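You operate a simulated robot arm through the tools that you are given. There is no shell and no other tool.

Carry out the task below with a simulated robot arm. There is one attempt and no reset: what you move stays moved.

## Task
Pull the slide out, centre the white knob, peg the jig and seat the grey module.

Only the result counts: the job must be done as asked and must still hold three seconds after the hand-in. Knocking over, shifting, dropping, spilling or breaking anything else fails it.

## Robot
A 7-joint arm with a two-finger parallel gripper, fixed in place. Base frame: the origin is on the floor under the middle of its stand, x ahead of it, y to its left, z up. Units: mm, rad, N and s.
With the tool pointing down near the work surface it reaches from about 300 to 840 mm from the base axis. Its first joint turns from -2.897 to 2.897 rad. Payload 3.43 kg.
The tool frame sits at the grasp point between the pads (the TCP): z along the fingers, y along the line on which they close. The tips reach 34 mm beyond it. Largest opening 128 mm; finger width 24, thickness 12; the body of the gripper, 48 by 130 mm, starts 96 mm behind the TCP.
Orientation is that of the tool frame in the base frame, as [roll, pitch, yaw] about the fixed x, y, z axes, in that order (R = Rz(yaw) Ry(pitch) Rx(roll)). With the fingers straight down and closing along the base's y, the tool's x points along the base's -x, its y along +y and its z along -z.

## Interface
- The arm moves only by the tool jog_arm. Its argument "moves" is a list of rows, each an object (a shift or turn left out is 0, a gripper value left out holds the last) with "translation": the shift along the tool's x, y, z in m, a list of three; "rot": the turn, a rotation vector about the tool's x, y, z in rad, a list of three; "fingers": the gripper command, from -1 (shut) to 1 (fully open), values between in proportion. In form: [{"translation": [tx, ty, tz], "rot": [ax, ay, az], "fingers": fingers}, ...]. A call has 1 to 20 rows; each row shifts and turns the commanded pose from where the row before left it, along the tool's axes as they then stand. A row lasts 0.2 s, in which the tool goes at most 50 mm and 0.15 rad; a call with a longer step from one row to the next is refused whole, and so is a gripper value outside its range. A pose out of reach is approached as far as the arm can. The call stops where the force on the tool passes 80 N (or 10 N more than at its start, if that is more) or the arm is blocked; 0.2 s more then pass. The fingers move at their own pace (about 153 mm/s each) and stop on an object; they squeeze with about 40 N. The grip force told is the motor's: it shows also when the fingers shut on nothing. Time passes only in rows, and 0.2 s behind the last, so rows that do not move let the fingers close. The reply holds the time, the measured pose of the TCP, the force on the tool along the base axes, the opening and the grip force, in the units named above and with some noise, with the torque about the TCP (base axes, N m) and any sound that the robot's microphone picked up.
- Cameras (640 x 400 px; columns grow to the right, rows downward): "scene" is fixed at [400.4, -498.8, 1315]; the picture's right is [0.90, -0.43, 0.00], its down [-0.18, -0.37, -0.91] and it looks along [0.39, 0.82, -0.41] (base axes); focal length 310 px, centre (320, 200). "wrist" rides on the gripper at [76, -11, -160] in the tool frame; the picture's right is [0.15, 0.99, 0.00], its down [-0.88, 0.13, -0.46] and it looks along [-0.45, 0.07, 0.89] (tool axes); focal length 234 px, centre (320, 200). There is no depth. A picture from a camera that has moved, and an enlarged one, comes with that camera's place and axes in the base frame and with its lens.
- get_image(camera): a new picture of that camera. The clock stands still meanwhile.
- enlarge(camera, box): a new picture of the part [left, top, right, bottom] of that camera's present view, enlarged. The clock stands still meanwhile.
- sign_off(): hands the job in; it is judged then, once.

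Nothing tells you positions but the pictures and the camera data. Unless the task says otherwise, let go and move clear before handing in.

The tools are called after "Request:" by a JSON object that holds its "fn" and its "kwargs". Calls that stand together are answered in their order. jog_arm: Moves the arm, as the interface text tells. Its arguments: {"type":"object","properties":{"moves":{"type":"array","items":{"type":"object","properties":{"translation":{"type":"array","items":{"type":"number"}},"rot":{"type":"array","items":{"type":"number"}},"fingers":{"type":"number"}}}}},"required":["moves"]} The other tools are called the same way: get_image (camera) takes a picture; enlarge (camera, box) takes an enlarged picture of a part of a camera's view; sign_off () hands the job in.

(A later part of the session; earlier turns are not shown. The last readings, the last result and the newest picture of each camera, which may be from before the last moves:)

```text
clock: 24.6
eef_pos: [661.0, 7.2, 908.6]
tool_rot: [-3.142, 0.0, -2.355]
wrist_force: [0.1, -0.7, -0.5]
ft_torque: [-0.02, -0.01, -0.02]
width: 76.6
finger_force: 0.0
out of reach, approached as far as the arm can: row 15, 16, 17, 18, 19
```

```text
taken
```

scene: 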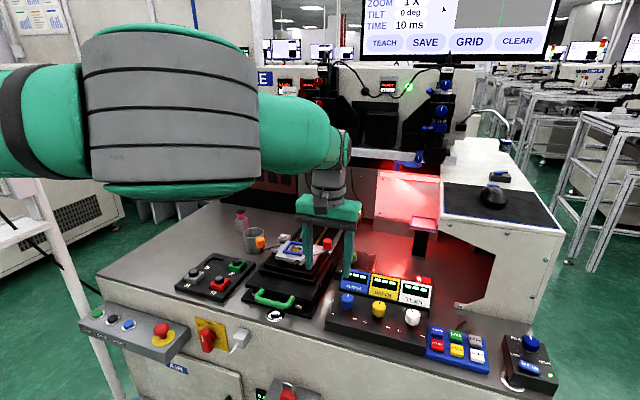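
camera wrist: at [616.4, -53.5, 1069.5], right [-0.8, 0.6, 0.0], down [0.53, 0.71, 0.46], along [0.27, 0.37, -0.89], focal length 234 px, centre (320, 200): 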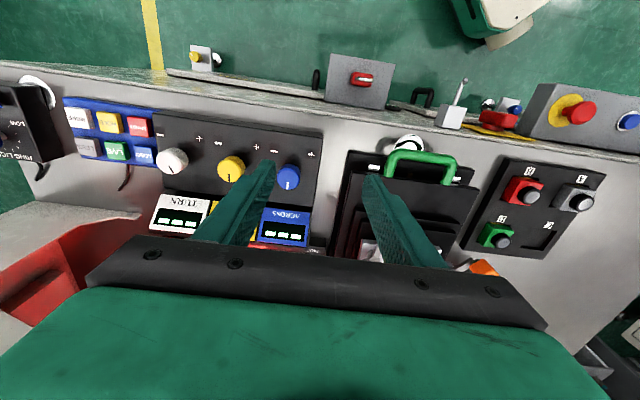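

That yaw runs into a joint limit at this side, so the arm stopped short. I'll turn the wrist back toward yaw 180°, where it should have room, and see where it goes.

Request:
{"fn": "jog_arm", "kwargs": {"moves": [{"rot": [0, 0, 0.131]}, {"rot": [0, 0, 0.131]}]}}

```text
clock: 25.2
eef_pos: [662.3, 6.6, 911.3]
tool_rot: [-3.14, -0.001, -2.62]
wrist_force: [-0.6, 0.0, 0.2]
ft_torque: [0.0, -0.01, -0.02]
width: 76.8
finger_force: 0.1
```

Request:
{"fn": "jog_arm", "kwargs": {"moves": [{"rot": [0, 0, 0.131]}, {"rot": [0, 0, 0.131]}, {"rot": [0, 0, 0.131]}, {"rot": [0, 0, 0.131]}, {"translation": [-0.0295, -0.027, 0.0075]}, {"translation": [-0.0295, -0.027, 0.0075]}, {"translation": [-0.0295, -0.027, 0.0075]}, {"translation": [-0.0295, -0.027, 0.0075]}]}}

Request:
{"fn": "get_image", "kwargs": {"camera": "wrist"}}

Request:
{"fn": "enlarge", "kwargs": {"camera": "wrist", "box": [230, 110, 410, 230]}}

```text
clock: 27.0
eef_pos: [778.6, -101.6, 881.5]
tool_rot: [3.141, 0.001, 3.141]
wrist_force: [0.0, 0.0, 0.3]
ft_torque: [0.03, 0.04, 0.01]
width: 77.0
finger_force: 0.1
```

```text
taken
camera wrist: at [702.1, -112.4, 1040.4], right [-0.15, 0.99, 0.0], down [0.88, 0.13, 0.46], along [0.45, 0.07, -0.89], focal length 234 px, centre (320, 200)
```

wrist: 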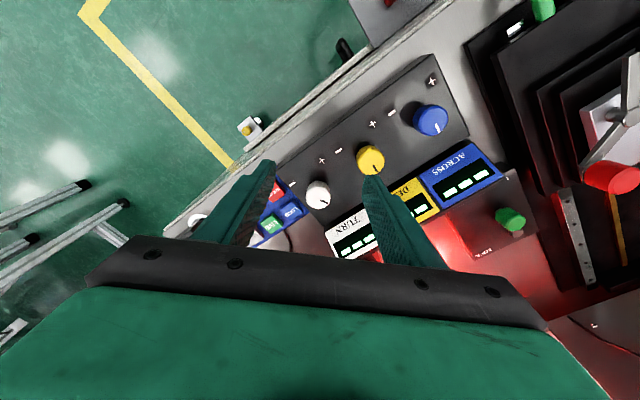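

```text
3.33 times, centred on (320, 170) of wrist
camera zoom: at [702.1, -112.4, 1040.4], right [-0.15, 0.99, 0.0], down [0.88, 0.13, 0.46], along [0.45, 0.07, -0.89], focal length 781 px, centre (320, 300)
```

zoom: 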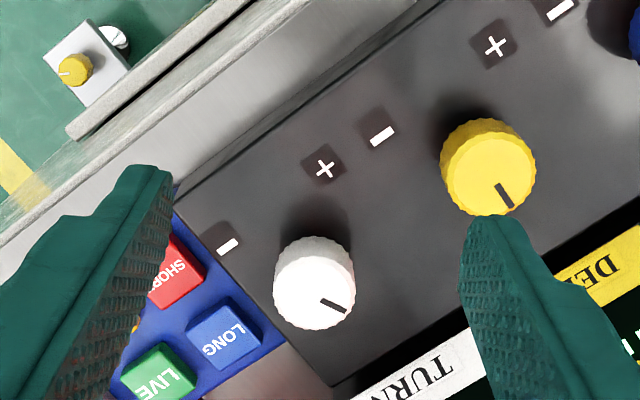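

The white knob (32 mm across, top centre near (838.6, −94, 758)) points about 21° counter-clockwise of the yellow one's centred 45°. I'll zoom for a precise angle, then move over it.

Request:
{"fn": "enlarge", "kwargs": {"camera": "wrist", "box": [290, 165, 350, 225]}}

Request:
{"fn": "enlarge", "kwargs": {"camera": "wrist", "box": [340, 130, 400, 190]}}

Request:
{"fn": "jog_arm", "kwargs": {"moves": [{"translation": [-0.03, 0.00365, 0.0258], "fingers": -0.1}, {"translation": [-0.03, 0.00365, 0.0258], "fingers": -0.1}]}}

Request:
{"fn": "get_image", "kwargs": {"camera": "wrist"}}

```text
6.67 times, centred on (320, 195) of wrist
camera zoom: at [702.1, -112.4, 1040.4], right [-0.15, 0.99, 0.0], down [0.88, 0.13, 0.46], along [0.45, 0.07, -0.89], focal length 1561 px, centre (320, 233)
```

zoom: 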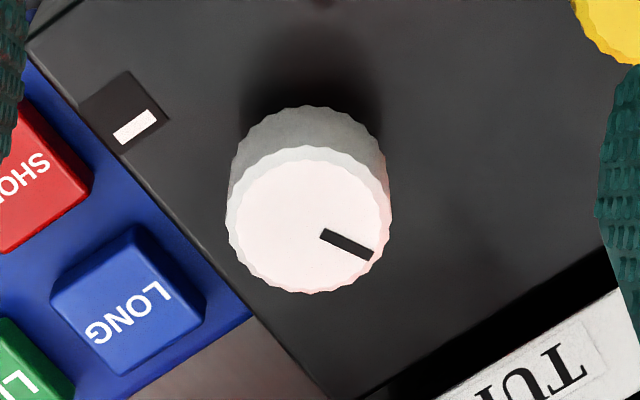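

```text
6.67 times, centred on (370, 160) of wrist
camera zoom: at [702.1, -112.4, 1040.4], right [-0.15, 0.99, 0.0], down [0.88, 0.13, 0.46], along [0.45, 0.07, -0.89], focal length 1561 px, centre (-13, 467)
```

zoom: 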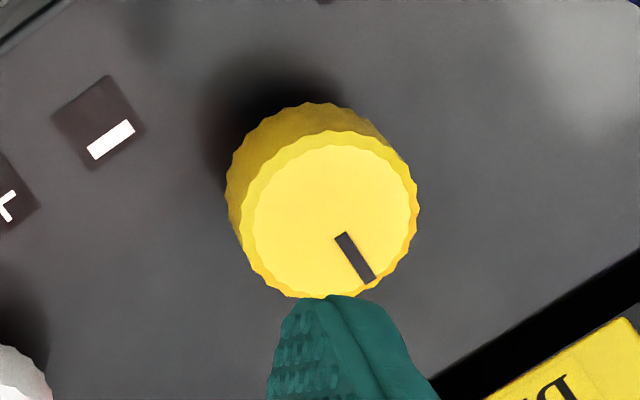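

```text
clock: 27.6
eef_pos: [839.9, -96.0, 831.3]
tool_rot: [3.142, -0.001, -3.14]
wrist_force: [0.6, -0.4, -0.2]
ft_torque: [-0.02, 0.08, 0.03]
width: 57.6
finger_force: 0.0
```

```text
taken
camera wrist: at [763.7, -106.5, 990.1], right [-0.15, 0.99, 0.0], down [0.88, 0.13, 0.46], along [0.45, 0.07, -0.89], focal length 234 px, centre (320, 200)
```

wrist: 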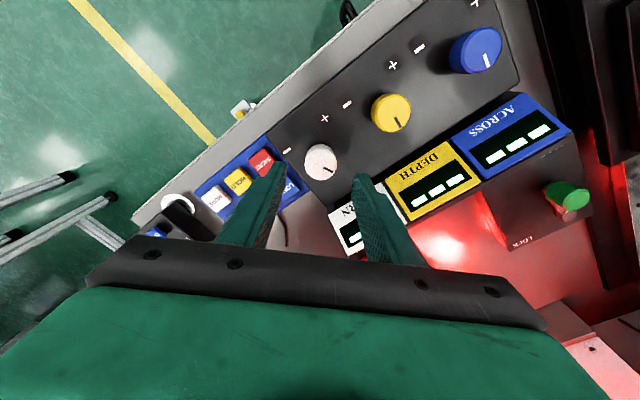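

Request:
{"fn": "enlarge", "kwargs": {"camera": "wrist", "box": [290, 130, 350, 190]}}

Request:
{"fn": "enlarge", "kwargs": {"camera": "wrist", "box": [220, 80, 440, 240]}}

Request:
{"fn": "enlarge", "kwargs": {"camera": "scene", "box": [340, 230, 480, 340]}}

```text
6.67 times, centred on (320, 160) of wrist
camera zoom: at [763.7, -106.5, 990.1], right [-0.15, 0.99, 0.0], down [0.88, 0.13, 0.46], along [0.45, 0.07, -0.89], focal length 1561 px, centre (320, 467)
```

zoom: 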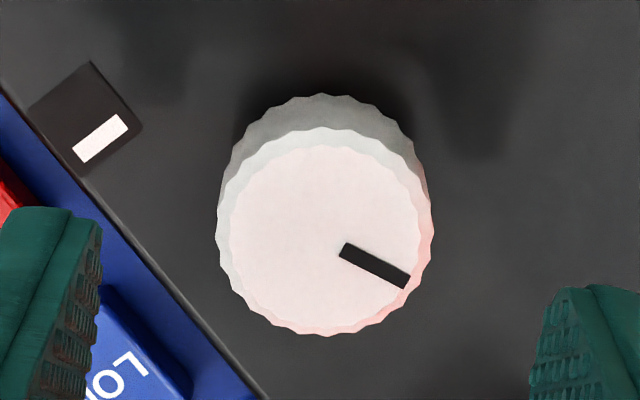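

```text
2.50 times, centred on (330, 160) of wrist
camera zoom: at [763.7, -106.5, 990.1], right [-0.15, 0.99, 0.0], down [0.88, 0.13, 0.46], along [0.45, 0.07, -0.89], focal length 585 px, centre (295, 300)
```

zoom: 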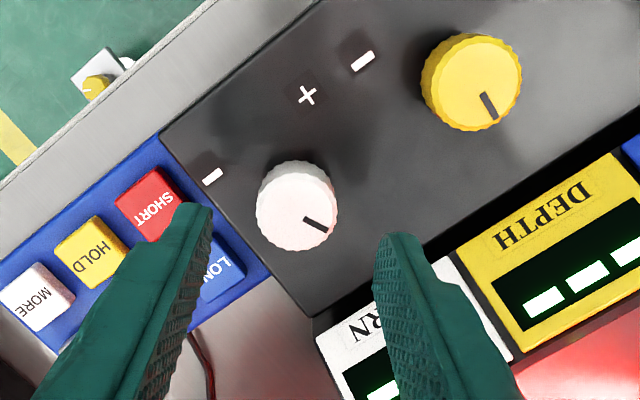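

```text
3.64 times, centred on (410, 285) of scene
camera zoom: at [400.4, -498.8, 1315.0], right [0.9, -0.43, 0.0], down [-0.18, -0.37, -0.91], along [0.39, 0.82, -0.41], focal length 1126 px, centre (-7, -109)
```

zoom: 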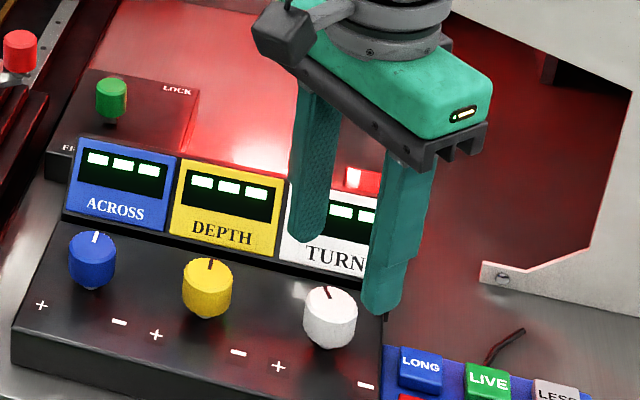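

The knob top is at z≈769, centre (838, −94.5), pointer at ~70°, so it needs ~25° clockwise. Descending around it now.

Request:
{"fn": "jog_arm", "kwargs": {"moves": [{"translation": [0.0019, 0.0015, 0.02]}, {"translation": [0, 0, 0.018]}, {"translation": [0, 0, 0.015]}]}}

Request:
{"fn": "get_image", "kwargs": {"camera": "wrist"}}

Request:
{"fn": "enlarge", "kwargs": {"camera": "scene", "box": [370, 270, 450, 330]}}

```text
clock: 28.4
eef_pos: [836.7, -94.6, 778.5]
tool_rot: [3.141, 0.0, 3.139]
wrist_force: [-0.1, 1.0, -0.3]
ft_torque: [-0.01, 0.0, -0.03]
width: 57.9
finger_force: 0.0
```

```text
taken
camera wrist: at [760.6, -105.5, 938.0], right [-0.14, 0.99, 0.0], down [0.88, 0.13, 0.46], along [0.45, 0.07, -0.89], focal length 234 px, centre (320, 200)
```

wrist: 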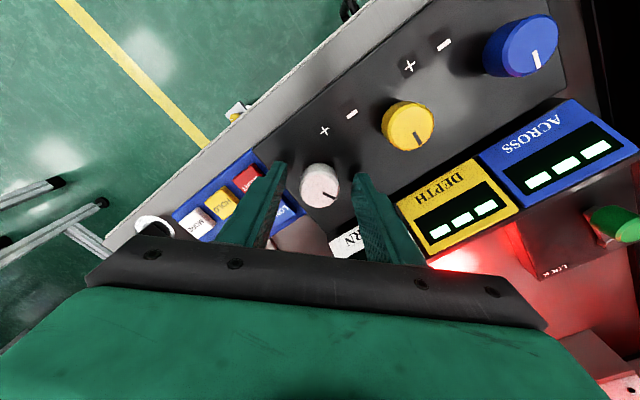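

```text
6.67 times, centred on (410, 300) of scene
camera zoom: at [400.4, -498.8, 1315.0], right [0.9, -0.43, 0.0], down [-0.18, -0.37, -0.91], along [0.39, 0.82, -0.41], focal length 2065 px, centre (-280, -467)
```

zoom: 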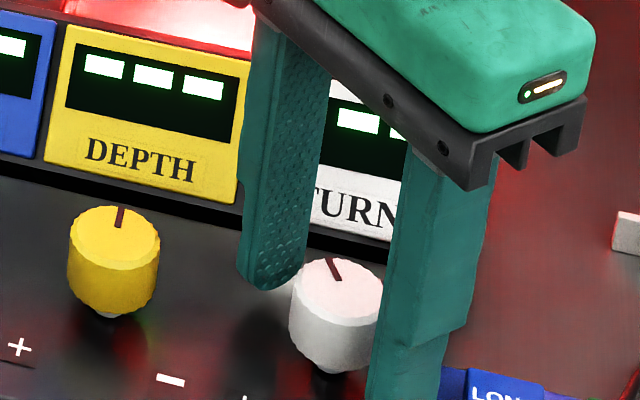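

Request:
{"fn": "enlarge", "kwargs": {"camera": "wrist", "box": [280, 140, 360, 240]}}

```text
4.00 times, centred on (320, 190) of wrist
camera zoom: at [760.6, -105.5, 938.0], right [-0.14, 0.99, 0.0], down [0.88, 0.13, 0.46], along [0.45, 0.07, -0.89], focal length 937 px, centre (320, 240)
```

zoom: 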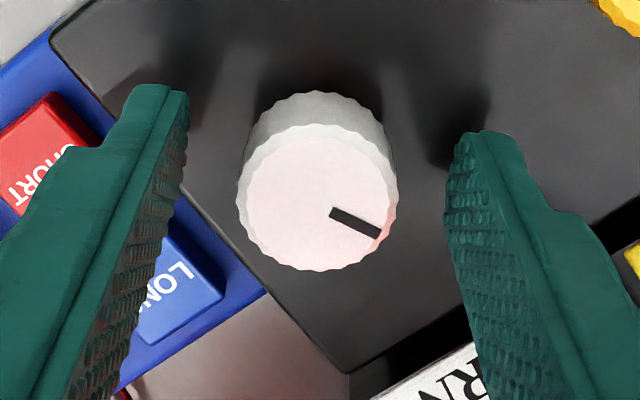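

The knob is centred between the fingers. Closing on it.

Request:
{"fn": "jog_arm", "kwargs": {"moves": [{"fingers": -1}, {"fingers": -1}, {"fingers": -1}]}}

Request:
{"fn": "enlarge", "kwargs": {"camera": "wrist", "box": [280, 140, 360, 240]}}

```text
clock: 29.2
eef_pos: [835.8, -94.8, 778.5]
tool_rot: [3.141, -0.001, 3.139]
wrist_force: [-1.0, -4.9, -4.4]
ft_torque: [-0.06, -0.4, 0.01]
width: 31.8
finger_force: 45.2
```

```text
4.00 times, centred on (320, 190) of wrist
camera zoom: at [760.8, -105.8, 938.0], right [-0.14, 0.99, 0.0], down [0.88, 0.13, 0.46], along [0.45, 0.06, -0.89], focal length 937 px, centre (320, 240)
```

zoom: 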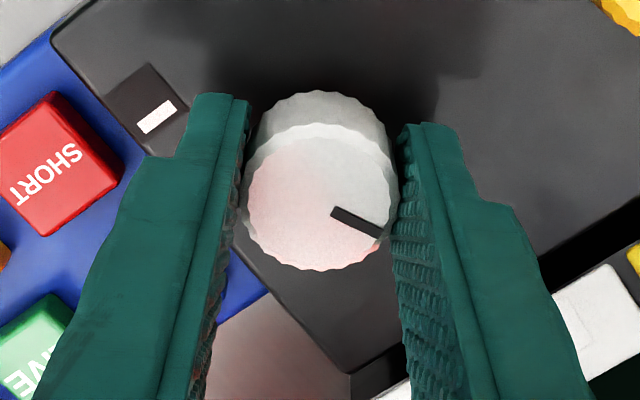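

Firm grip on the knob (31.8 mm). Turning it clockwise 25° about the vertical.

Request:
{"fn": "jog_arm", "kwargs": {"moves": [{"rot": [0, 0, 0.0727]}, {"rot": [0, 0, 0.0727]}, {"rot": [0, 0, 0.0727]}, {"rot": [0, 0, 0.0727]}, {"rot": [0, 0, 0.0727]}, {"rot": [0, 0, 0.0727]}, {}]}}

Request:
{"fn": "enlarge", "kwargs": {"camera": "wrist", "box": [280, 140, 360, 240]}}

Request:
{"fn": "enlarge", "kwargs": {"camera": "scene", "box": [340, 260, 440, 330]}}

```text
clock: 30.8
eef_pos: [836.7, -94.5, 778.4]
tool_rot: [3.141, 0.003, 2.703]
wrist_force: [4.6, -11.0, -3.0]
ft_torque: [0.49, 1.08, 0.03]
width: 31.8
finger_force: 45.1
```

```text
4.00 times, centred on (320, 190) of wrist
camera zoom: at [763.2, -72.1, 937.9], right [0.29, 0.96, 0.0], down [0.85, -0.26, 0.46], along [0.44, -0.13, -0.89], focal length 937 px, centre (320, 240)
```

zoom: 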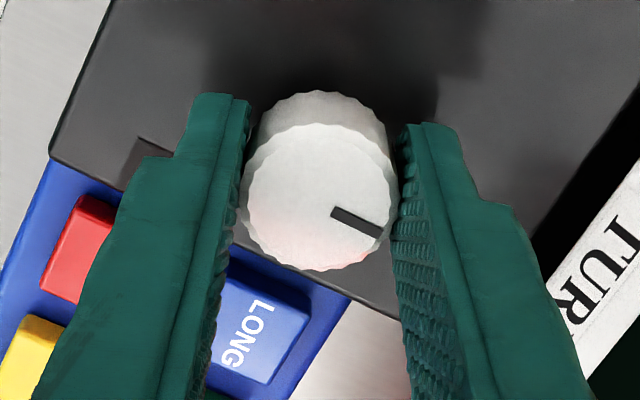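

```text
5.71 times, centred on (390, 295) of scene
camera zoom: at [400.4, -498.8, 1315.0], right [0.9, -0.43, 0.0], down [-0.18, -0.37, -0.91], along [0.39, 0.82, -0.41], focal length 1770 px, centre (-80, -343)
```

zoom: 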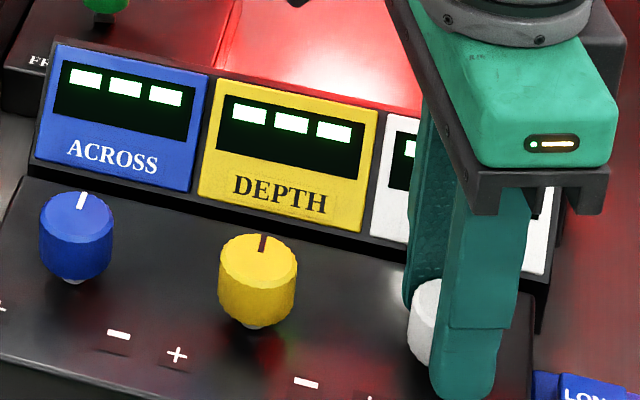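

The knob followed the gripper. I'll release, lift, and compare its pointer with the centred yellow and blue knobs.

Request:
{"fn": "jog_arm", "kwargs": {"moves": [{"fingers": -0.1}, {"fingers": -0.1}, {"translation": [0, 0, -0.03]}, {"translation": [0, 0, -0.04]}, {"translation": [0.02, 0, -0.04]}]}}

Request:
{"fn": "get_image", "kwargs": {"camera": "wrist"}}

```text
clock: 32.0
eef_pos: [819.9, -84.1, 890.3]
tool_rot: [-3.141, 0.001, 2.703]
wrist_force: [-0.9, -0.1, 0.3]
ft_torque: [-0.03, 0.01, -0.04]
width: 57.5
finger_force: 0.1
```

```text
taken
camera wrist: at [746.8, -62.3, 1049.5], right [0.29, 0.96, 0.0], down [0.85, -0.26, 0.46], along [0.44, -0.13, -0.89], focal length 234 px, centre (320, 200)
```

wrist: 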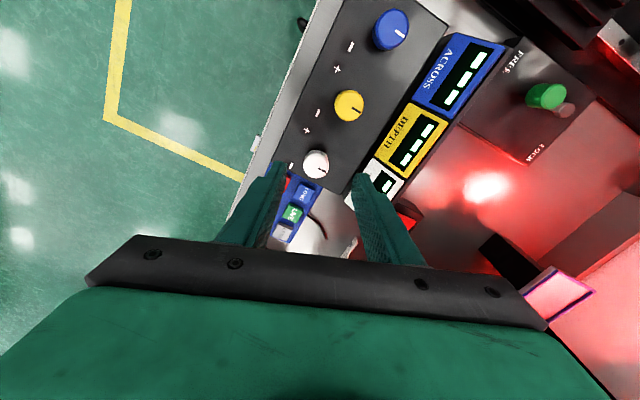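

Request:
{"fn": "enlarge", "kwargs": {"camera": "wrist", "box": [285, 135, 345, 195]}}

Request:
{"fn": "enlarge", "kwargs": {"camera": "wrist", "box": [320, 75, 380, 135]}}

Request:
{"fn": "enlarge", "kwargs": {"camera": "wrist", "box": [360, 0, 420, 60]}}

Request:
{"fn": "enlarge", "kwargs": {"camera": "scene", "box": [330, 280, 430, 340]}}

```text
6.67 times, centred on (315, 165) of wrist
camera zoom: at [746.8, -62.3, 1049.5], right [0.29, 0.96, 0.0], down [0.85, -0.26, 0.46], along [0.44, -0.13, -0.89], focal length 1561 px, centre (353, 433)
```

zoom: 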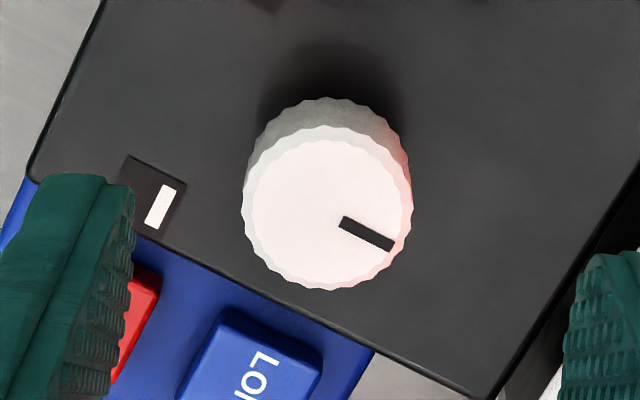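

```text
6.67 times, centred on (350, 105) of wrist
camera zoom: at [746.8, -62.3, 1049.5], right [0.29, 0.96, 0.0], down [0.85, -0.26, 0.46], along [0.44, -0.13, -0.89], focal length 1561 px, centre (120, 833)
```

zoom: 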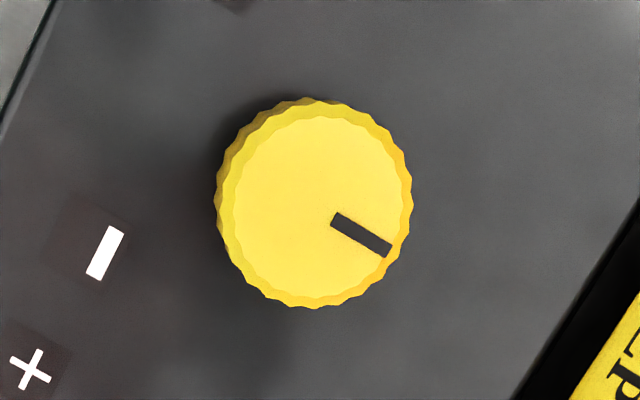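

```text
6.67 times, centred on (390, 30) of wrist
camera zoom: at [746.8, -62.3, 1049.5], right [0.29, 0.96, 0.0], down [0.85, -0.26, 0.46], along [0.44, -0.13, -0.89], focal length 1561 px, centre (-147, 1333)
```

zoom: 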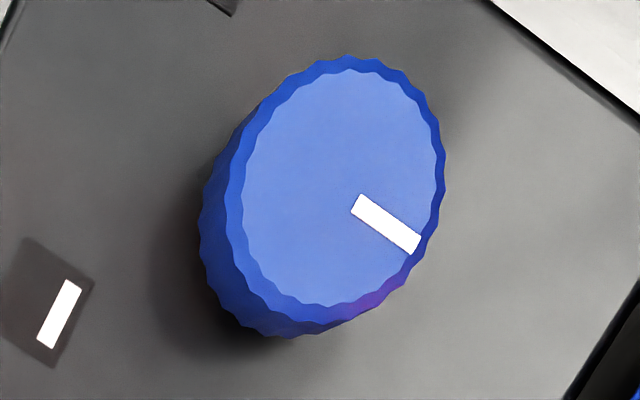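

```text
6.40 times, centred on (380, 310) of scene
camera zoom: at [400.4, -498.8, 1315.0], right [0.9, -0.43, 0.0], down [-0.18, -0.37, -0.91], along [0.39, 0.82, -0.41], focal length 1982 px, centre (-64, -504)
```

zoom: 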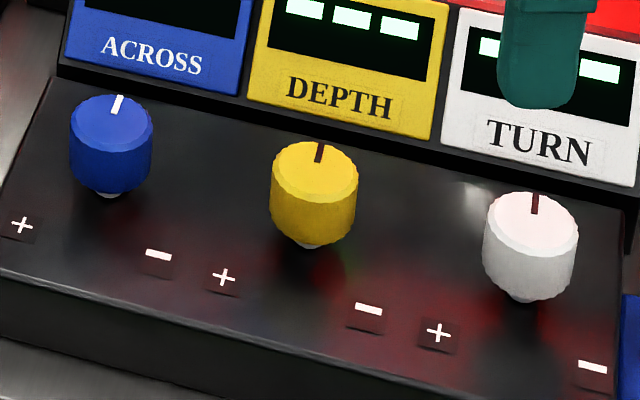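

White now reads about 46.5° versus 44–45° for the other two, so it's nearly centred. I'll get closer for a finer reading.

Request:
{"fn": "jog_arm", "kwargs": {"moves": [{"translation": [-0.02, 0, 0.03]}, {"translation": [0, 0, 0.035]}]}}

Request:
{"fn": "enlarge", "kwargs": {"camera": "wrist", "box": [295, 135, 345, 185]}}

Request:
{"fn": "enlarge", "kwargs": {"camera": "wrist", "box": [220, 90, 420, 215]}}

```text
clock: 32.6
eef_pos: [838.2, -90.6, 824.7]
tool_rot: [3.141, 0.0, 2.704]
wrist_force: [0.7, -0.9, 0.4]
ft_torque: [0.01, -0.04, 0.02]
width: 57.5
finger_force: 0.1
```

```text
8.00 times, centred on (320, 160) of wrist
camera zoom: at [764.4, -69.0, 984.4], right [0.29, 0.96, 0.0], down [0.85, -0.26, 0.46], along [0.44, -0.13, -0.89], focal length 1873 px, centre (320, 520)
```

zoom: 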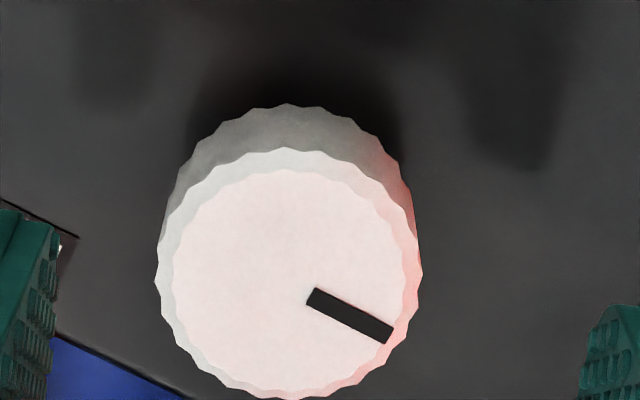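

```text
3.20 times, centred on (320, 152) of wrist
camera zoom: at [764.4, -69.0, 984.4], right [0.29, 0.96, 0.0], down [0.85, -0.26, 0.46], along [0.44, -0.13, -0.89], focal length 749 px, centre (320, 352)
```

zoom: 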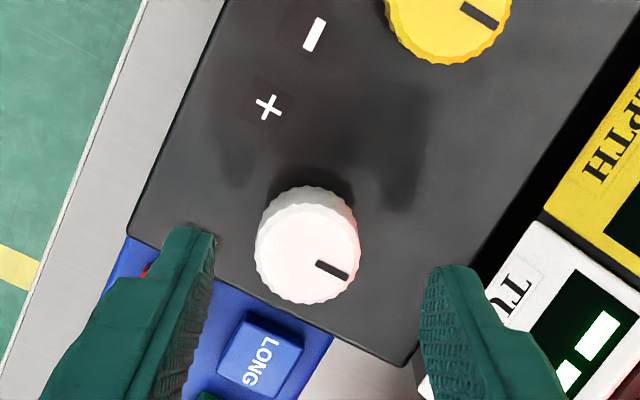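

It reads about 46.3°, roughly 1.3° off. I'll re-grip and trim by that amount.

Request:
{"fn": "jog_arm", "kwargs": {"moves": [{"translation": [-0.0017, -0.0036, 0.016]}, {"translation": [0, 0, 0.015]}, {"translation": [0, 0, 0.015]}, {"fingers": -1}, {"fingers": -1}, {"fingers": -1}, {"rot": [0, 0, 0.026]}, {}]}}

Request:
{"fn": "jog_arm", "kwargs": {"moves": [{"fingers": -0.1}, {"fingers": -0.1}, {"translation": [0, 0, -0.03]}, {"translation": [0.002, 0.003, -0.02]}]}}

Request:
{"fn": "enlarge", "kwargs": {"camera": "wrist", "box": [295, 135, 345, 185]}}

Request:
{"fn": "enlarge", "kwargs": {"camera": "scene", "box": [330, 280, 430, 340]}}

```text
clock: 34.4
eef_pos: [837.0, -93.8, 777.8]
tool_rot: [3.14, -0.002, 2.681]
wrist_force: [-5.8, 35.6, -4.9]
ft_torque: [0.4, 0.04, 0.04]
width: 31.8
finger_force: 45.1
```

```text
clock: 35.4
eef_pos: [836.9, -96.1, 830.3]
tool_rot: [3.141, 0.001, 2.676]
wrist_force: [1.1, -0.5, -0.9]
ft_torque: [-0.02, 0.02, 0.0]
width: 57.4
finger_force: 0.1
```

```text
8.00 times, centred on (320, 160) of wrist
camera zoom: at [763.4, -71.3, 988.7], right [0.31, 0.95, 0.0], down [0.85, -0.28, 0.46], along [0.43, -0.14, -0.89], focal length 1873 px, centre (320, 520)
```

zoom: 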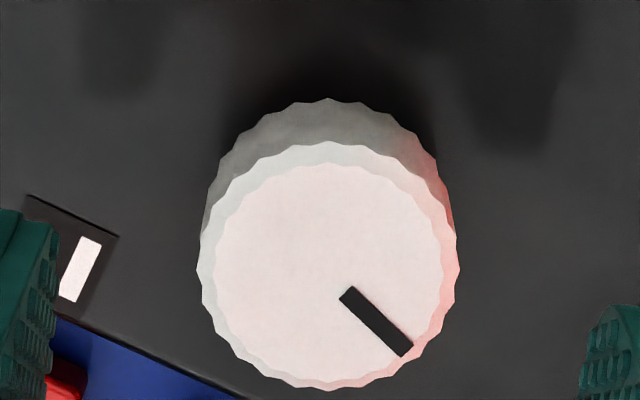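

```text
6.40 times, centred on (380, 310) of scene
camera zoom: at [400.4, -498.8, 1315.0], right [0.9, -0.43, 0.0], down [-0.18, -0.37, -0.91], along [0.39, 0.82, -0.41], focal length 1982 px, centre (-64, -504)
```

zoom: 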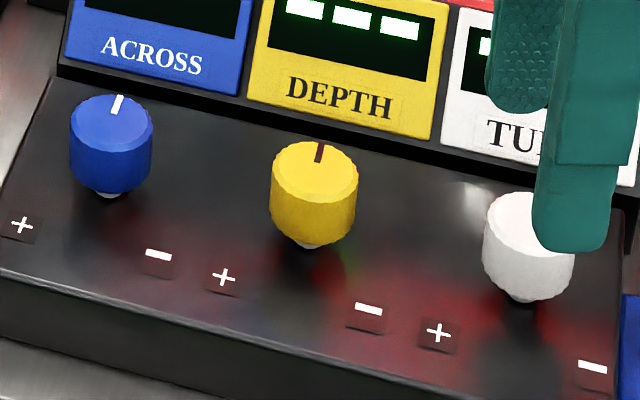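

The regrip was off-centre and rolled the knob too far (now about 26.5°, so −18.5°). I'll take careful pose readings and re-centre before gripping again.

Request:
{"fn": "jog_arm", "kwargs": {"moves": [{}]}}

Request:
{"fn": "jog_arm", "kwargs": {"moves": [{}]}}

Request:
{"fn": "enlarge", "kwargs": {"camera": "wrist", "box": [260, 120, 380, 200]}}

```text
clock: 35.8
eef_pos: [836.9, -94.1, 828.3]
tool_rot: [3.141, -0.001, 2.677]
wrist_force: [0.8, -0.6, 0.3]
ft_torque: [0.02, 0.02, 0.02]
width: 57.3
finger_force: 0.0
```

```text
clock: 36.2
eef_pos: [837.3, -94.3, 829.1]
tool_rot: [3.141, -0.001, 2.678]
wrist_force: [0.0, 0.0, -0.7]
ft_torque: [0.01, -0.01, -0.03]
width: 57.6
finger_force: 0.1
```

```text
5.00 times, centred on (320, 160) of wrist
camera zoom: at [763.5, -71.0, 988.7], right [0.31, 0.95, 0.0], down [0.85, -0.28, 0.46], along [0.43, -0.14, -0.89], focal length 1171 px, centre (320, 400)
```

zoom: 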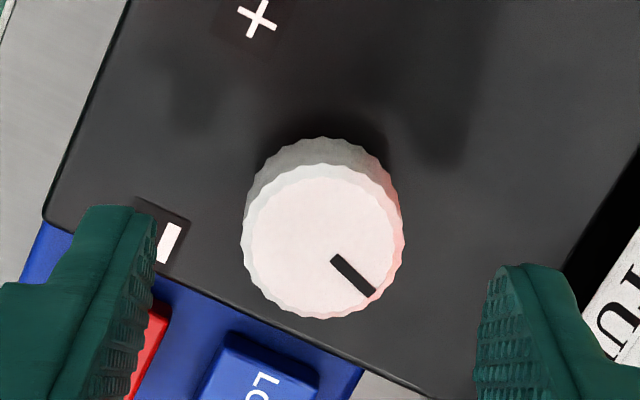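

Request:
{"fn": "jog_arm", "kwargs": {"moves": [{"translation": [-0.0006, -0.0002, 0.017]}, {"translation": [0, 0, 0.017]}, {"translation": [0, 0, 0.017]}, {}, {}]}}

Request:
{"fn": "enlarge", "kwargs": {"camera": "wrist", "box": [270, 140, 370, 230]}}

Request:
{"fn": "jog_arm", "kwargs": {"moves": [{}]}}

```text
clock: 37.4
eef_pos: [836.3, -94.5, 777.7]
tool_rot: [-3.141, 0.001, 2.678]
wrist_force: [-0.3, 0.2, -0.2]
ft_torque: [0.03, 0.01, 0.01]
width: 57.7
finger_force: 0.0
```

```text
4.44 times, centred on (320, 185) of wrist
camera zoom: at [763.3, -70.1, 937.1], right [0.31, 0.95, 0.0], down [0.85, -0.28, 0.46], along [0.43, -0.14, -0.89], focal length 1041 px, centre (320, 267)
```

zoom: 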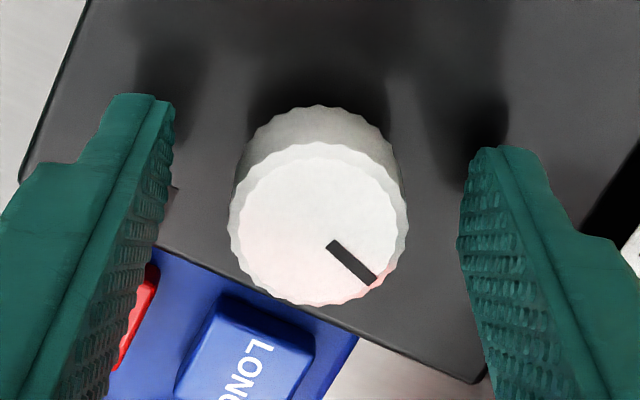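

```text
clock: 37.8
eef_pos: [836.8, -93.8, 777.8]
tool_rot: [-3.141, 0.0, 2.678]
wrist_force: [0.3, -1.1, 0.0]
ft_torque: [0.02, -0.03, 0.02]
width: 57.6
finger_force: 0.1
```

Centred to within about half a millimetre along the closing axis. Closing gently in two stages.

Request:
{"fn": "jog_arm", "kwargs": {"moves": [{"fingers": -0.42}, {"fingers": -0.42}, {"fingers": -1}, {"fingers": -1}, {"fingers": -1}]}}

Request:
{"fn": "enlarge", "kwargs": {"camera": "wrist", "box": [270, 140, 370, 230]}}

```text
clock: 39.0
eef_pos: [835.8, -93.9, 777.7]
tool_rot: [-3.14, 0.001, 2.677]
wrist_force: [-4.6, 0.4, 1.0]
ft_torque: [0.14, 0.07, 0.04]
width: 31.8
finger_force: 45.4
```

```text
4.44 times, centred on (320, 185) of wrist
camera zoom: at [763.4, -70.2, 937.2], right [0.31, 0.95, 0.0], down [0.85, -0.28, 0.46], along [0.43, -0.14, -0.89], focal length 1041 px, centre (320, 267)
```

zoom: 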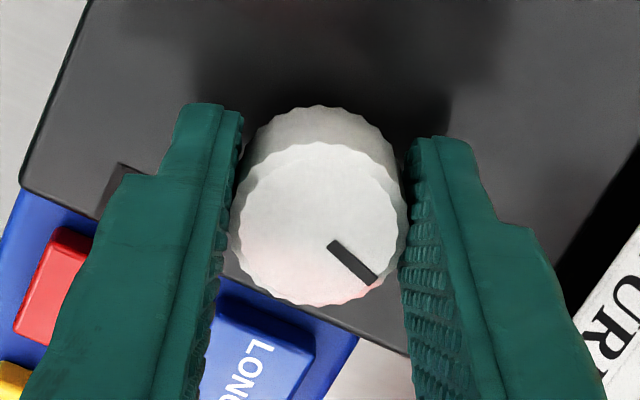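

The knob didn't move on closing. Turning it 17.8° counter-clockwise, then releasing and checking.

Request:
{"fn": "jog_arm", "kwargs": {"moves": [{"rot": [0, 0, -0.0775]}, {"rot": [0, 0, -0.0775]}, {"rot": [0, 0, -0.0775]}, {"rot": [0, 0, -0.0775]}, {}, {}]}}

Request:
{"fn": "enlarge", "kwargs": {"camera": "wrist", "box": [270, 140, 370, 230]}}

```text
clock: 40.4
eef_pos: [837.0, -95.4, 777.4]
tool_rot: [-3.141, 0.0, 2.986]
wrist_force: [-23.7, 2.9, 18.7]
ft_torque: [0.2, 0.96, 0.02]
width: 31.5
finger_force: 44.8
```

```text
4.44 times, centred on (320, 185) of wrist
camera zoom: at [759.3, -94.1, 937.1], right [0.01, 1.0, 0.0], down [0.89, -0.01, 0.46], along [0.46, 0.0, -0.89], focal length 1041 px, centre (320, 267)
```

zoom: 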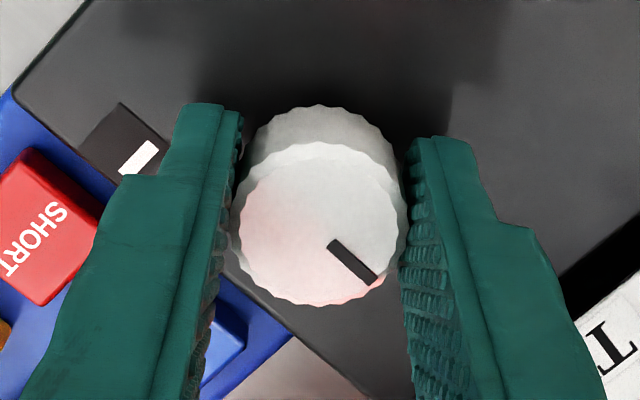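

Before releasing I'll relieve the residual side force so the knob isn't dragged.

Request:
{"fn": "jog_arm", "kwargs": {"moves": [{"translation": [0.0018, 0, -0.0012]}, {}, {}]}}

```text
clock: 41.2
eef_pos: [836.1, -93.5, 777.1]
tool_rot: [-3.14, 0.001, 2.987]
wrist_force: [9.5, -4.4, -11.7]
ft_torque: [-0.25, -1.43, 0.05]
width: 31.9
finger_force: 45.1
```

Request:
{"fn": "jog_arm", "kwargs": {"moves": [{"translation": [-0.0006, 0, 0.0005]}, {}, {}]}}

```text
clock: 42.0
eef_pos: [834.9, -94.0, 778.1]
tool_rot: [3.14, 0.002, 2.986]
wrist_force: [9.3, -4.7, -9.1]
ft_torque: [-0.41, -1.39, 0.04]
width: 31.6
finger_force: 45.0
```

Request:
{"fn": "jog_arm", "kwargs": {"moves": [{"fingers": 0.0}, {"fingers": 0.0}, {"translation": [0, 0, -0.025]}, {"translation": [0, 0, -0.028]}, {}]}}

Request:
{"fn": "enlarge", "kwargs": {"camera": "wrist", "box": [295, 135, 345, 185]}}

Request:
{"fn": "enlarge", "kwargs": {"camera": "wrist", "box": [360, 80, 430, 150]}}

Request:
{"fn": "get_image", "kwargs": {"camera": "wrist"}}

```text
clock: 43.2
eef_pos: [834.1, -94.2, 832.1]
tool_rot: [3.141, 0.001, 2.985]
wrist_force: [0.5, 0.1, 0.0]
ft_torque: [0.02, -0.01, -0.04]
width: 64.0
finger_force: 0.0
```

```text
8.00 times, centred on (320, 160) of wrist
camera zoom: at [757.2, -93.7, 990.6], right [0.01, 1.0, 0.0], down [0.89, -0.01, 0.46], along [0.46, 0.0, -0.89], focal length 1873 px, centre (320, 520)
```

zoom: 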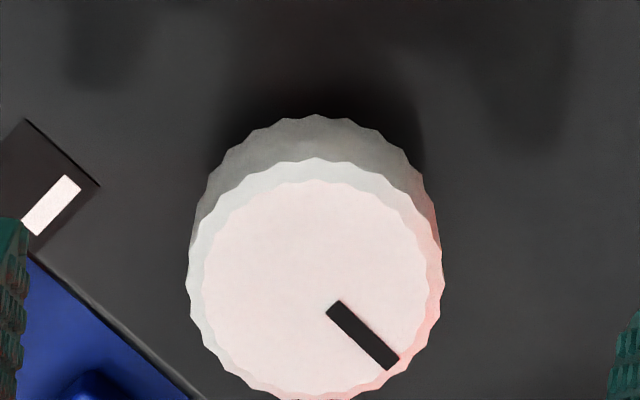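

```text
5.71 times, centred on (395, 115) of wrist
camera zoom: at [757.2, -93.7, 990.6], right [0.01, 1.0, 0.0], down [0.89, -0.01, 0.46], along [0.46, 0.0, -0.89], focal length 1338 px, centre (-109, 686)
```

zoom: 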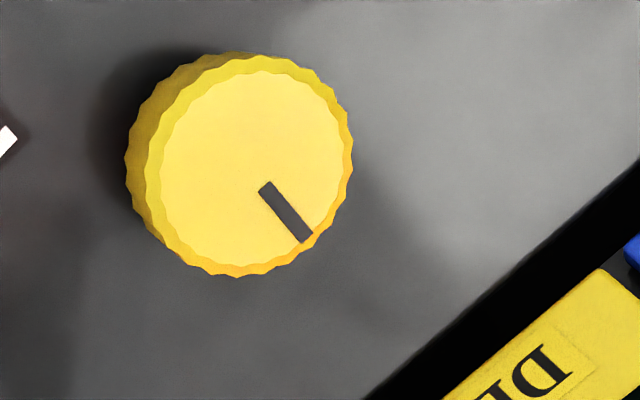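

```text
taken
camera wrist: at [757.2, -93.7, 990.6], right [0.01, 1.0, 0.0], down [0.89, -0.01, 0.46], along [0.46, 0.0, -0.89], focal length 234 px, centre (320, 200)
```

wrist: 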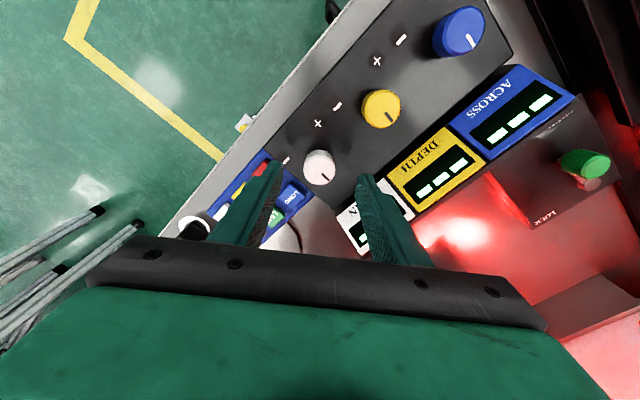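

White now reads 44.4° against yellow's 45.1°, so the knob is centred. Next I'll lift and travel over to the pink peg near (581, 583, 790) for a closer look.

Request:
{"fn": "jog_arm", "kwargs": {"moves": [{"translation": [0, 0, -0.045]}, {"translation": [0, 0, -0.045]}, {"translation": [0, 0, -0.045]}, {"translation": [0.0239, 0.0362, 0]}, {"translation": [0.0239, 0.0362, 0]}, {"translation": [0.0239, 0.0362, 0]}, {"translation": [0.0239, 0.0362, 0]}, {"translation": [0.0239, 0.0362, 0]}, {"translation": [0.0239, 0.0362, 0]}, {"translation": [0.0239, 0.0362, 0]}, {"translation": [0.0239, 0.0362, 0]}, {"translation": [0.0239, 0.0362, 0]}, {"translation": [0.0239, 0.0362, 0]}, {"translation": [0.0239, 0.0362, 0]}, {"translation": [0.0239, 0.0362, 0]}, {"translation": [0.0239, 0.0362, 0]}, {"translation": [0.0239, 0.0362, 0]}, {"translation": [0.0239, 0.0362, 0]}, {"translation": [0.0239, 0.0362, 0]}]}}

Request:
{"fn": "get_image", "kwargs": {"camera": "scene"}}

```text
clock: 47.2
eef_pos: [549.4, 534.9, 968.3]
tool_rot: [3.141, 0.002, 2.985]
wrist_force: [0.6, -0.9, 0.2]
ft_torque: [0.05, 0.07, -0.01]
width: 63.8
finger_force: 0.1
```

```text
taken
```

scene: 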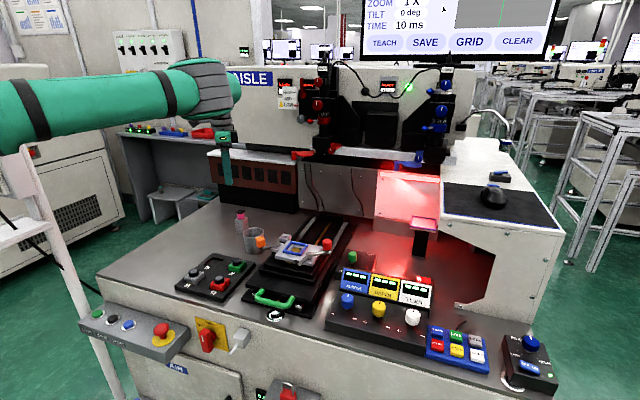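

The arm is clear of the bench in this view. I'll zoom on the knobs, the jig and the peg before turning the wrist.

Request:
{"fn": "enlarge", "kwargs": {"camera": "scene", "box": [265, 215, 345, 275]}}

Request:
{"fn": "enlarge", "kwargs": {"camera": "scene", "box": [330, 260, 450, 340]}}

Request:
{"fn": "jog_arm", "kwargs": {"moves": [{"rot": [0, 0, -0.1346]}, {"rot": [0, 0, -0.1346]}, {"rot": [0, 0, -0.1346]}, {"rot": [0, 0, -0.1346]}, {"rot": [0, 0, -0.1346]}, {"rot": [0, 0, -0.1346]}, {"rot": [0, 0, -0.1346]}, {"translation": [0, 0, 0.035]}]}}

Request:
{"fn": "get_image", "kwargs": {"camera": "wrist"}}

```text
6.67 times, centred on (305, 245) of scene
camera zoom: at [400.4, -498.8, 1315.0], right [0.9, -0.43, 0.0], down [-0.18, -0.37, -0.91], along [0.39, 0.82, -0.41], focal length 2065 px, centre (420, -100)
```

zoom: 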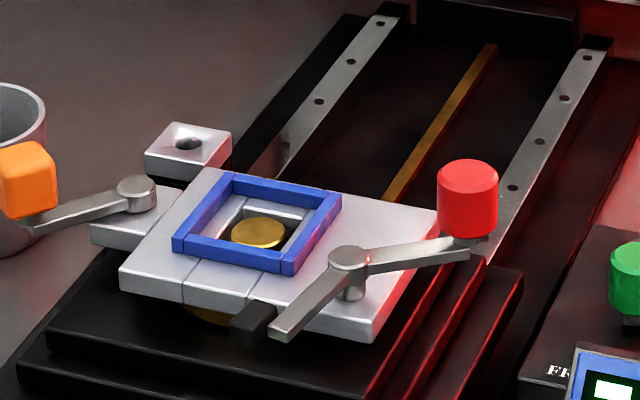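

```text
5.00 times, centred on (390, 300) of scene
camera zoom: at [400.4, -498.8, 1315.0], right [0.9, -0.43, 0.0], down [-0.18, -0.37, -0.91], along [0.39, 0.82, -0.41], focal length 1548 px, centre (-30, -300)
```

zoom: 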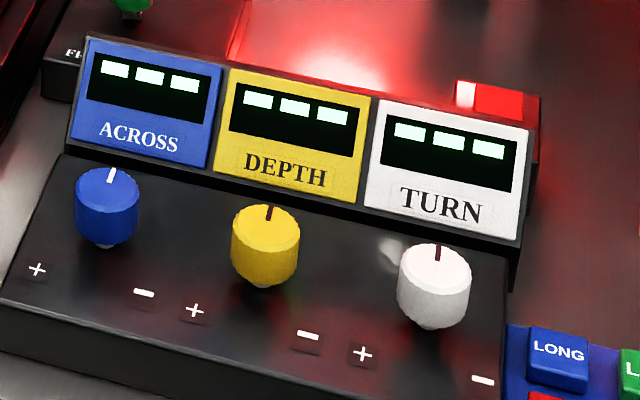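

```text
clock: 49.0
eef_pos: [549.4, 537.7, 930.0]
tool_rot: [-3.141, 0.001, -2.353]
wrist_force: [-0.2, -0.5, 0.1]
ft_torque: [0.03, 0.02, -0.03]
width: 64.0
finger_force: 0.0
```

```text
taken
camera wrist: at [503.0, 476.7, 1088.7], right [-0.8, 0.59, 0.0], down [0.53, 0.72, 0.46], along [0.27, 0.37, -0.89], focal length 234 px, centre (320, 200)
```

wrist: 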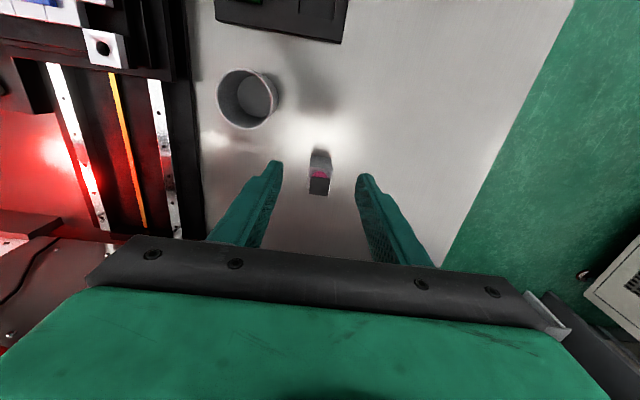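

Request:
{"fn": "enlarge", "kwargs": {"camera": "wrist", "box": [280, 140, 360, 210]}}

Request:
{"fn": "enlarge", "kwargs": {"camera": "scene", "box": [225, 200, 265, 240]}}

Request:
{"fn": "enlarge", "kwargs": {"camera": "wrist", "box": [40, 0, 200, 100]}}

```text
5.71 times, centred on (320, 175) of wrist
camera zoom: at [503.0, 476.7, 1088.7], right [-0.8, 0.59, 0.0], down [0.53, 0.72, 0.46], along [0.27, 0.37, -0.89], focal length 1338 px, centre (320, 343)
```

zoom: 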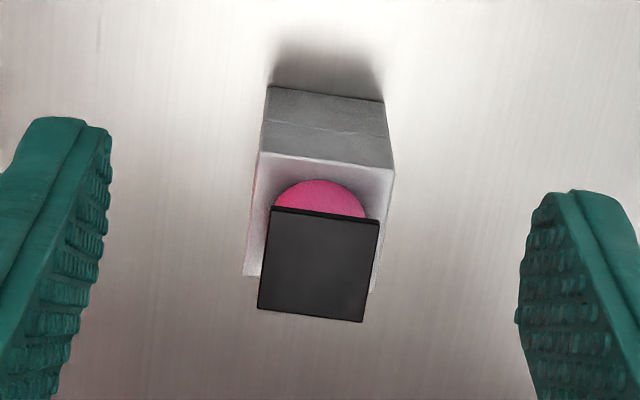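

```text
10.00 times, centred on (245, 220) of scene
camera zoom: at [400.4, -498.8, 1315.0], right [0.9, -0.43, 0.0], down [-0.18, -0.37, -0.91], along [0.39, 0.82, -0.41], focal length 3097 px, centre (1070, 0)
```

zoom: 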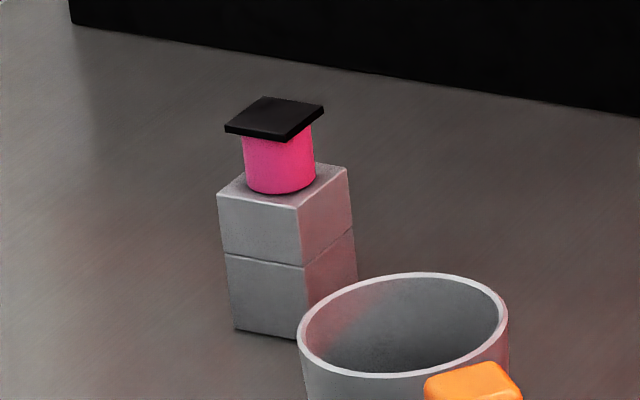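

```text
4.00 times, centred on (120, 50) of wrist
camera zoom: at [503.0, 476.7, 1088.7], right [-0.8, 0.59, 0.0], down [0.53, 0.72, 0.46], along [0.27, 0.37, -0.89], focal length 937 px, centre (1120, 800)
```

zoom: 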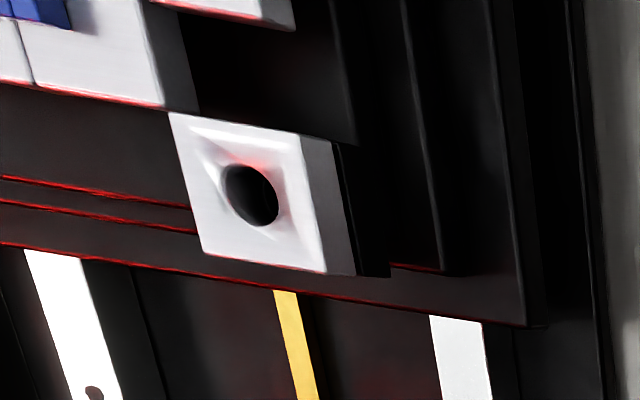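

The peg is a pink body with a ~26 mm square black cap at (581, 582.5, 791), standing in a grey holder whose top is at z≈765. I'll go above it with the fingers set to close on the cap's flat sides.

Request:
{"fn": "jog_arm", "kwargs": {"moves": [{"translation": [-0.027, 0.0046, 0.037], "fingers": -0.2}, {"translation": [-0.027, 0.0046, 0.037], "fingers": -0.2}, {}]}}

Request:
{"fn": "enlarge", "kwargs": {"camera": "wrist", "box": [270, 120, 370, 220]}}

Request:
{"fn": "enlarge", "kwargs": {"camera": "scene", "box": [215, 180, 275, 240]}}

```text
clock: 49.8
eef_pos: [581.1, 581.5, 854.4]
tool_rot: [-3.141, 0.0, -2.355]
wrist_force: [-0.4, -0.9, 0.3]
ft_torque: [0.0, 0.02, 0.0]
width: 51.2
finger_force: 0.1
```

```text
4.00 times, centred on (320, 170) of wrist
camera zoom: at [536.2, 520.1, 1013.5], right [-0.8, 0.59, 0.0], down [0.53, 0.72, 0.46], along [0.27, 0.37, -0.89], focal length 937 px, centre (320, 320)
```

zoom: 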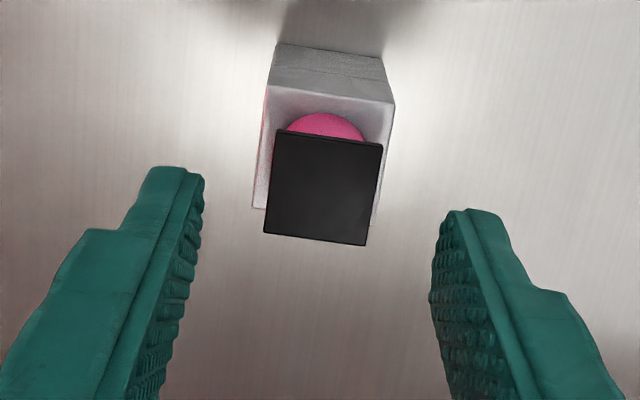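

```text
6.67 times, centred on (245, 210) of scene
camera zoom: at [400.4, -498.8, 1315.0], right [0.9, -0.43, 0.0], down [-0.18, -0.37, -0.91], along [0.39, 0.82, -0.41], focal length 2065 px, centre (820, 133)
```

zoom: 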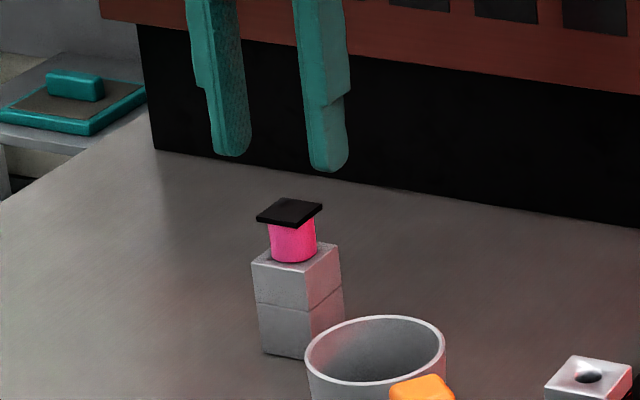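

Request:
{"fn": "jog_arm", "kwargs": {"moves": [{"translation": [-0.001, 0.0006, 0.018]}, {"translation": [0, 0, 0.016]}, {"translation": [0, 0, 0.014]}, {}]}}

Request:
{"fn": "enlarge", "kwargs": {"camera": "wrist", "box": [270, 140, 370, 240]}}

Request:
{"fn": "enlarge", "kwargs": {"camera": "scene", "box": [215, 180, 275, 240]}}

```text
clock: 50.8
eef_pos: [580.4, 582.3, 807.7]
tool_rot: [-3.14, 0.001, -2.356]
wrist_force: [0.0, 0.6, -0.3]
ft_torque: [0.01, 0.04, -0.01]
width: 51.0
finger_force: 0.0
```

```text
4.00 times, centred on (320, 190) of wrist
camera zoom: at [534.2, 521.0, 967.4], right [-0.8, 0.6, 0.0], down [0.53, 0.71, 0.46], along [0.27, 0.37, -0.89], focal length 937 px, centre (320, 240)
```

zoom: 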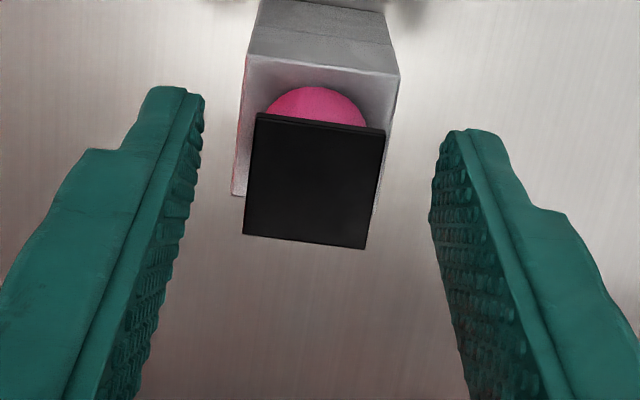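

```text
6.67 times, centred on (245, 210) of scene
camera zoom: at [400.4, -498.8, 1315.0], right [0.9, -0.43, 0.0], down [-0.18, -0.37, -0.91], along [0.39, 0.82, -0.41], focal length 2065 px, centre (820, 133)
```

zoom: 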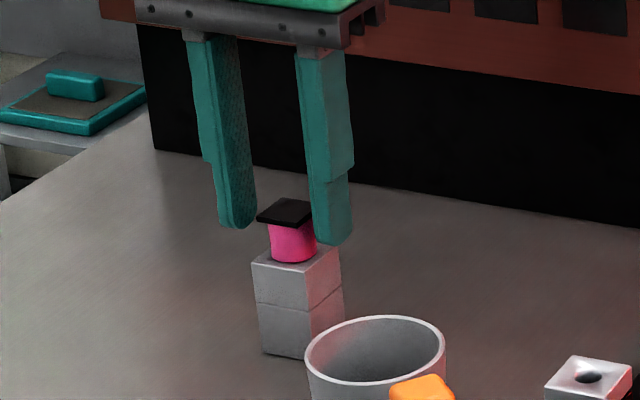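

The cap is centred between the pads, tips still above the grey holder. Lowering 2 mm and closing on the cap.

Request:
{"fn": "jog_arm", "kwargs": {"moves": [{"translation": [-0.0003, -0.0005, 0.002]}, {"fingers": -0.45}, {"fingers": -1}, {"fingers": -1}, {"fingers": -1}]}}

Request:
{"fn": "enlarge", "kwargs": {"camera": "wrist", "box": [270, 140, 370, 240]}}

Request:
{"fn": "enlarge", "kwargs": {"camera": "scene", "box": [215, 180, 275, 240]}}

```text
clock: 52.0
eef_pos: [580.5, 583.2, 806.7]
tool_rot: [-3.142, -0.001, -2.354]
wrist_force: [-0.5, -0.9, 1.9]
ft_torque: [0.05, 0.01, -0.01]
width: 23.4
finger_force: 40.2
```

```text
4.00 times, centred on (320, 190) of wrist
camera zoom: at [534.1, 521.7, 965.7], right [-0.8, 0.59, 0.0], down [0.53, 0.72, 0.46], along [0.27, 0.37, -0.89], focal length 937 px, centre (320, 240)
```

zoom: 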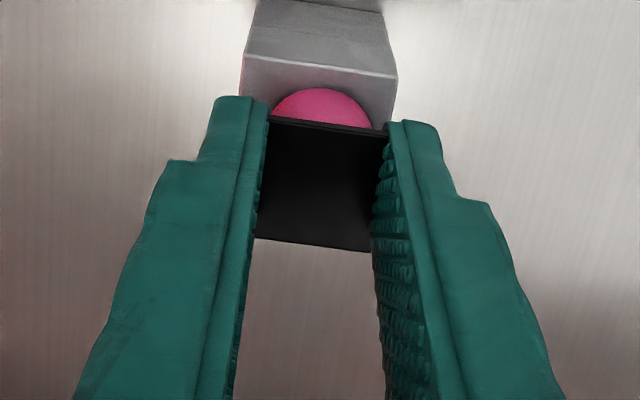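

```text
6.67 times, centred on (245, 210) of scene
camera zoom: at [400.4, -498.8, 1315.0], right [0.9, -0.43, 0.0], down [-0.18, -0.37, -0.91], along [0.39, 0.82, -0.41], focal length 2065 px, centre (820, 133)
```

zoom: 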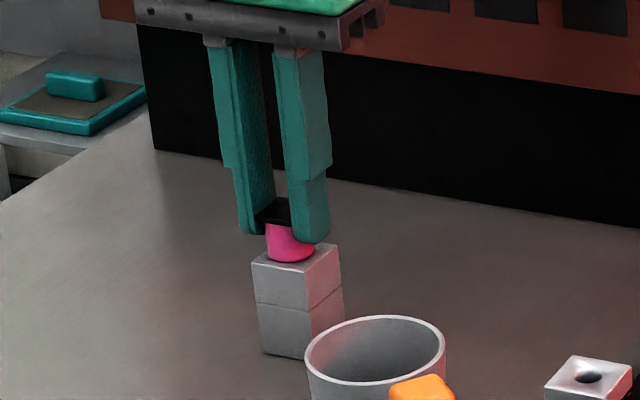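

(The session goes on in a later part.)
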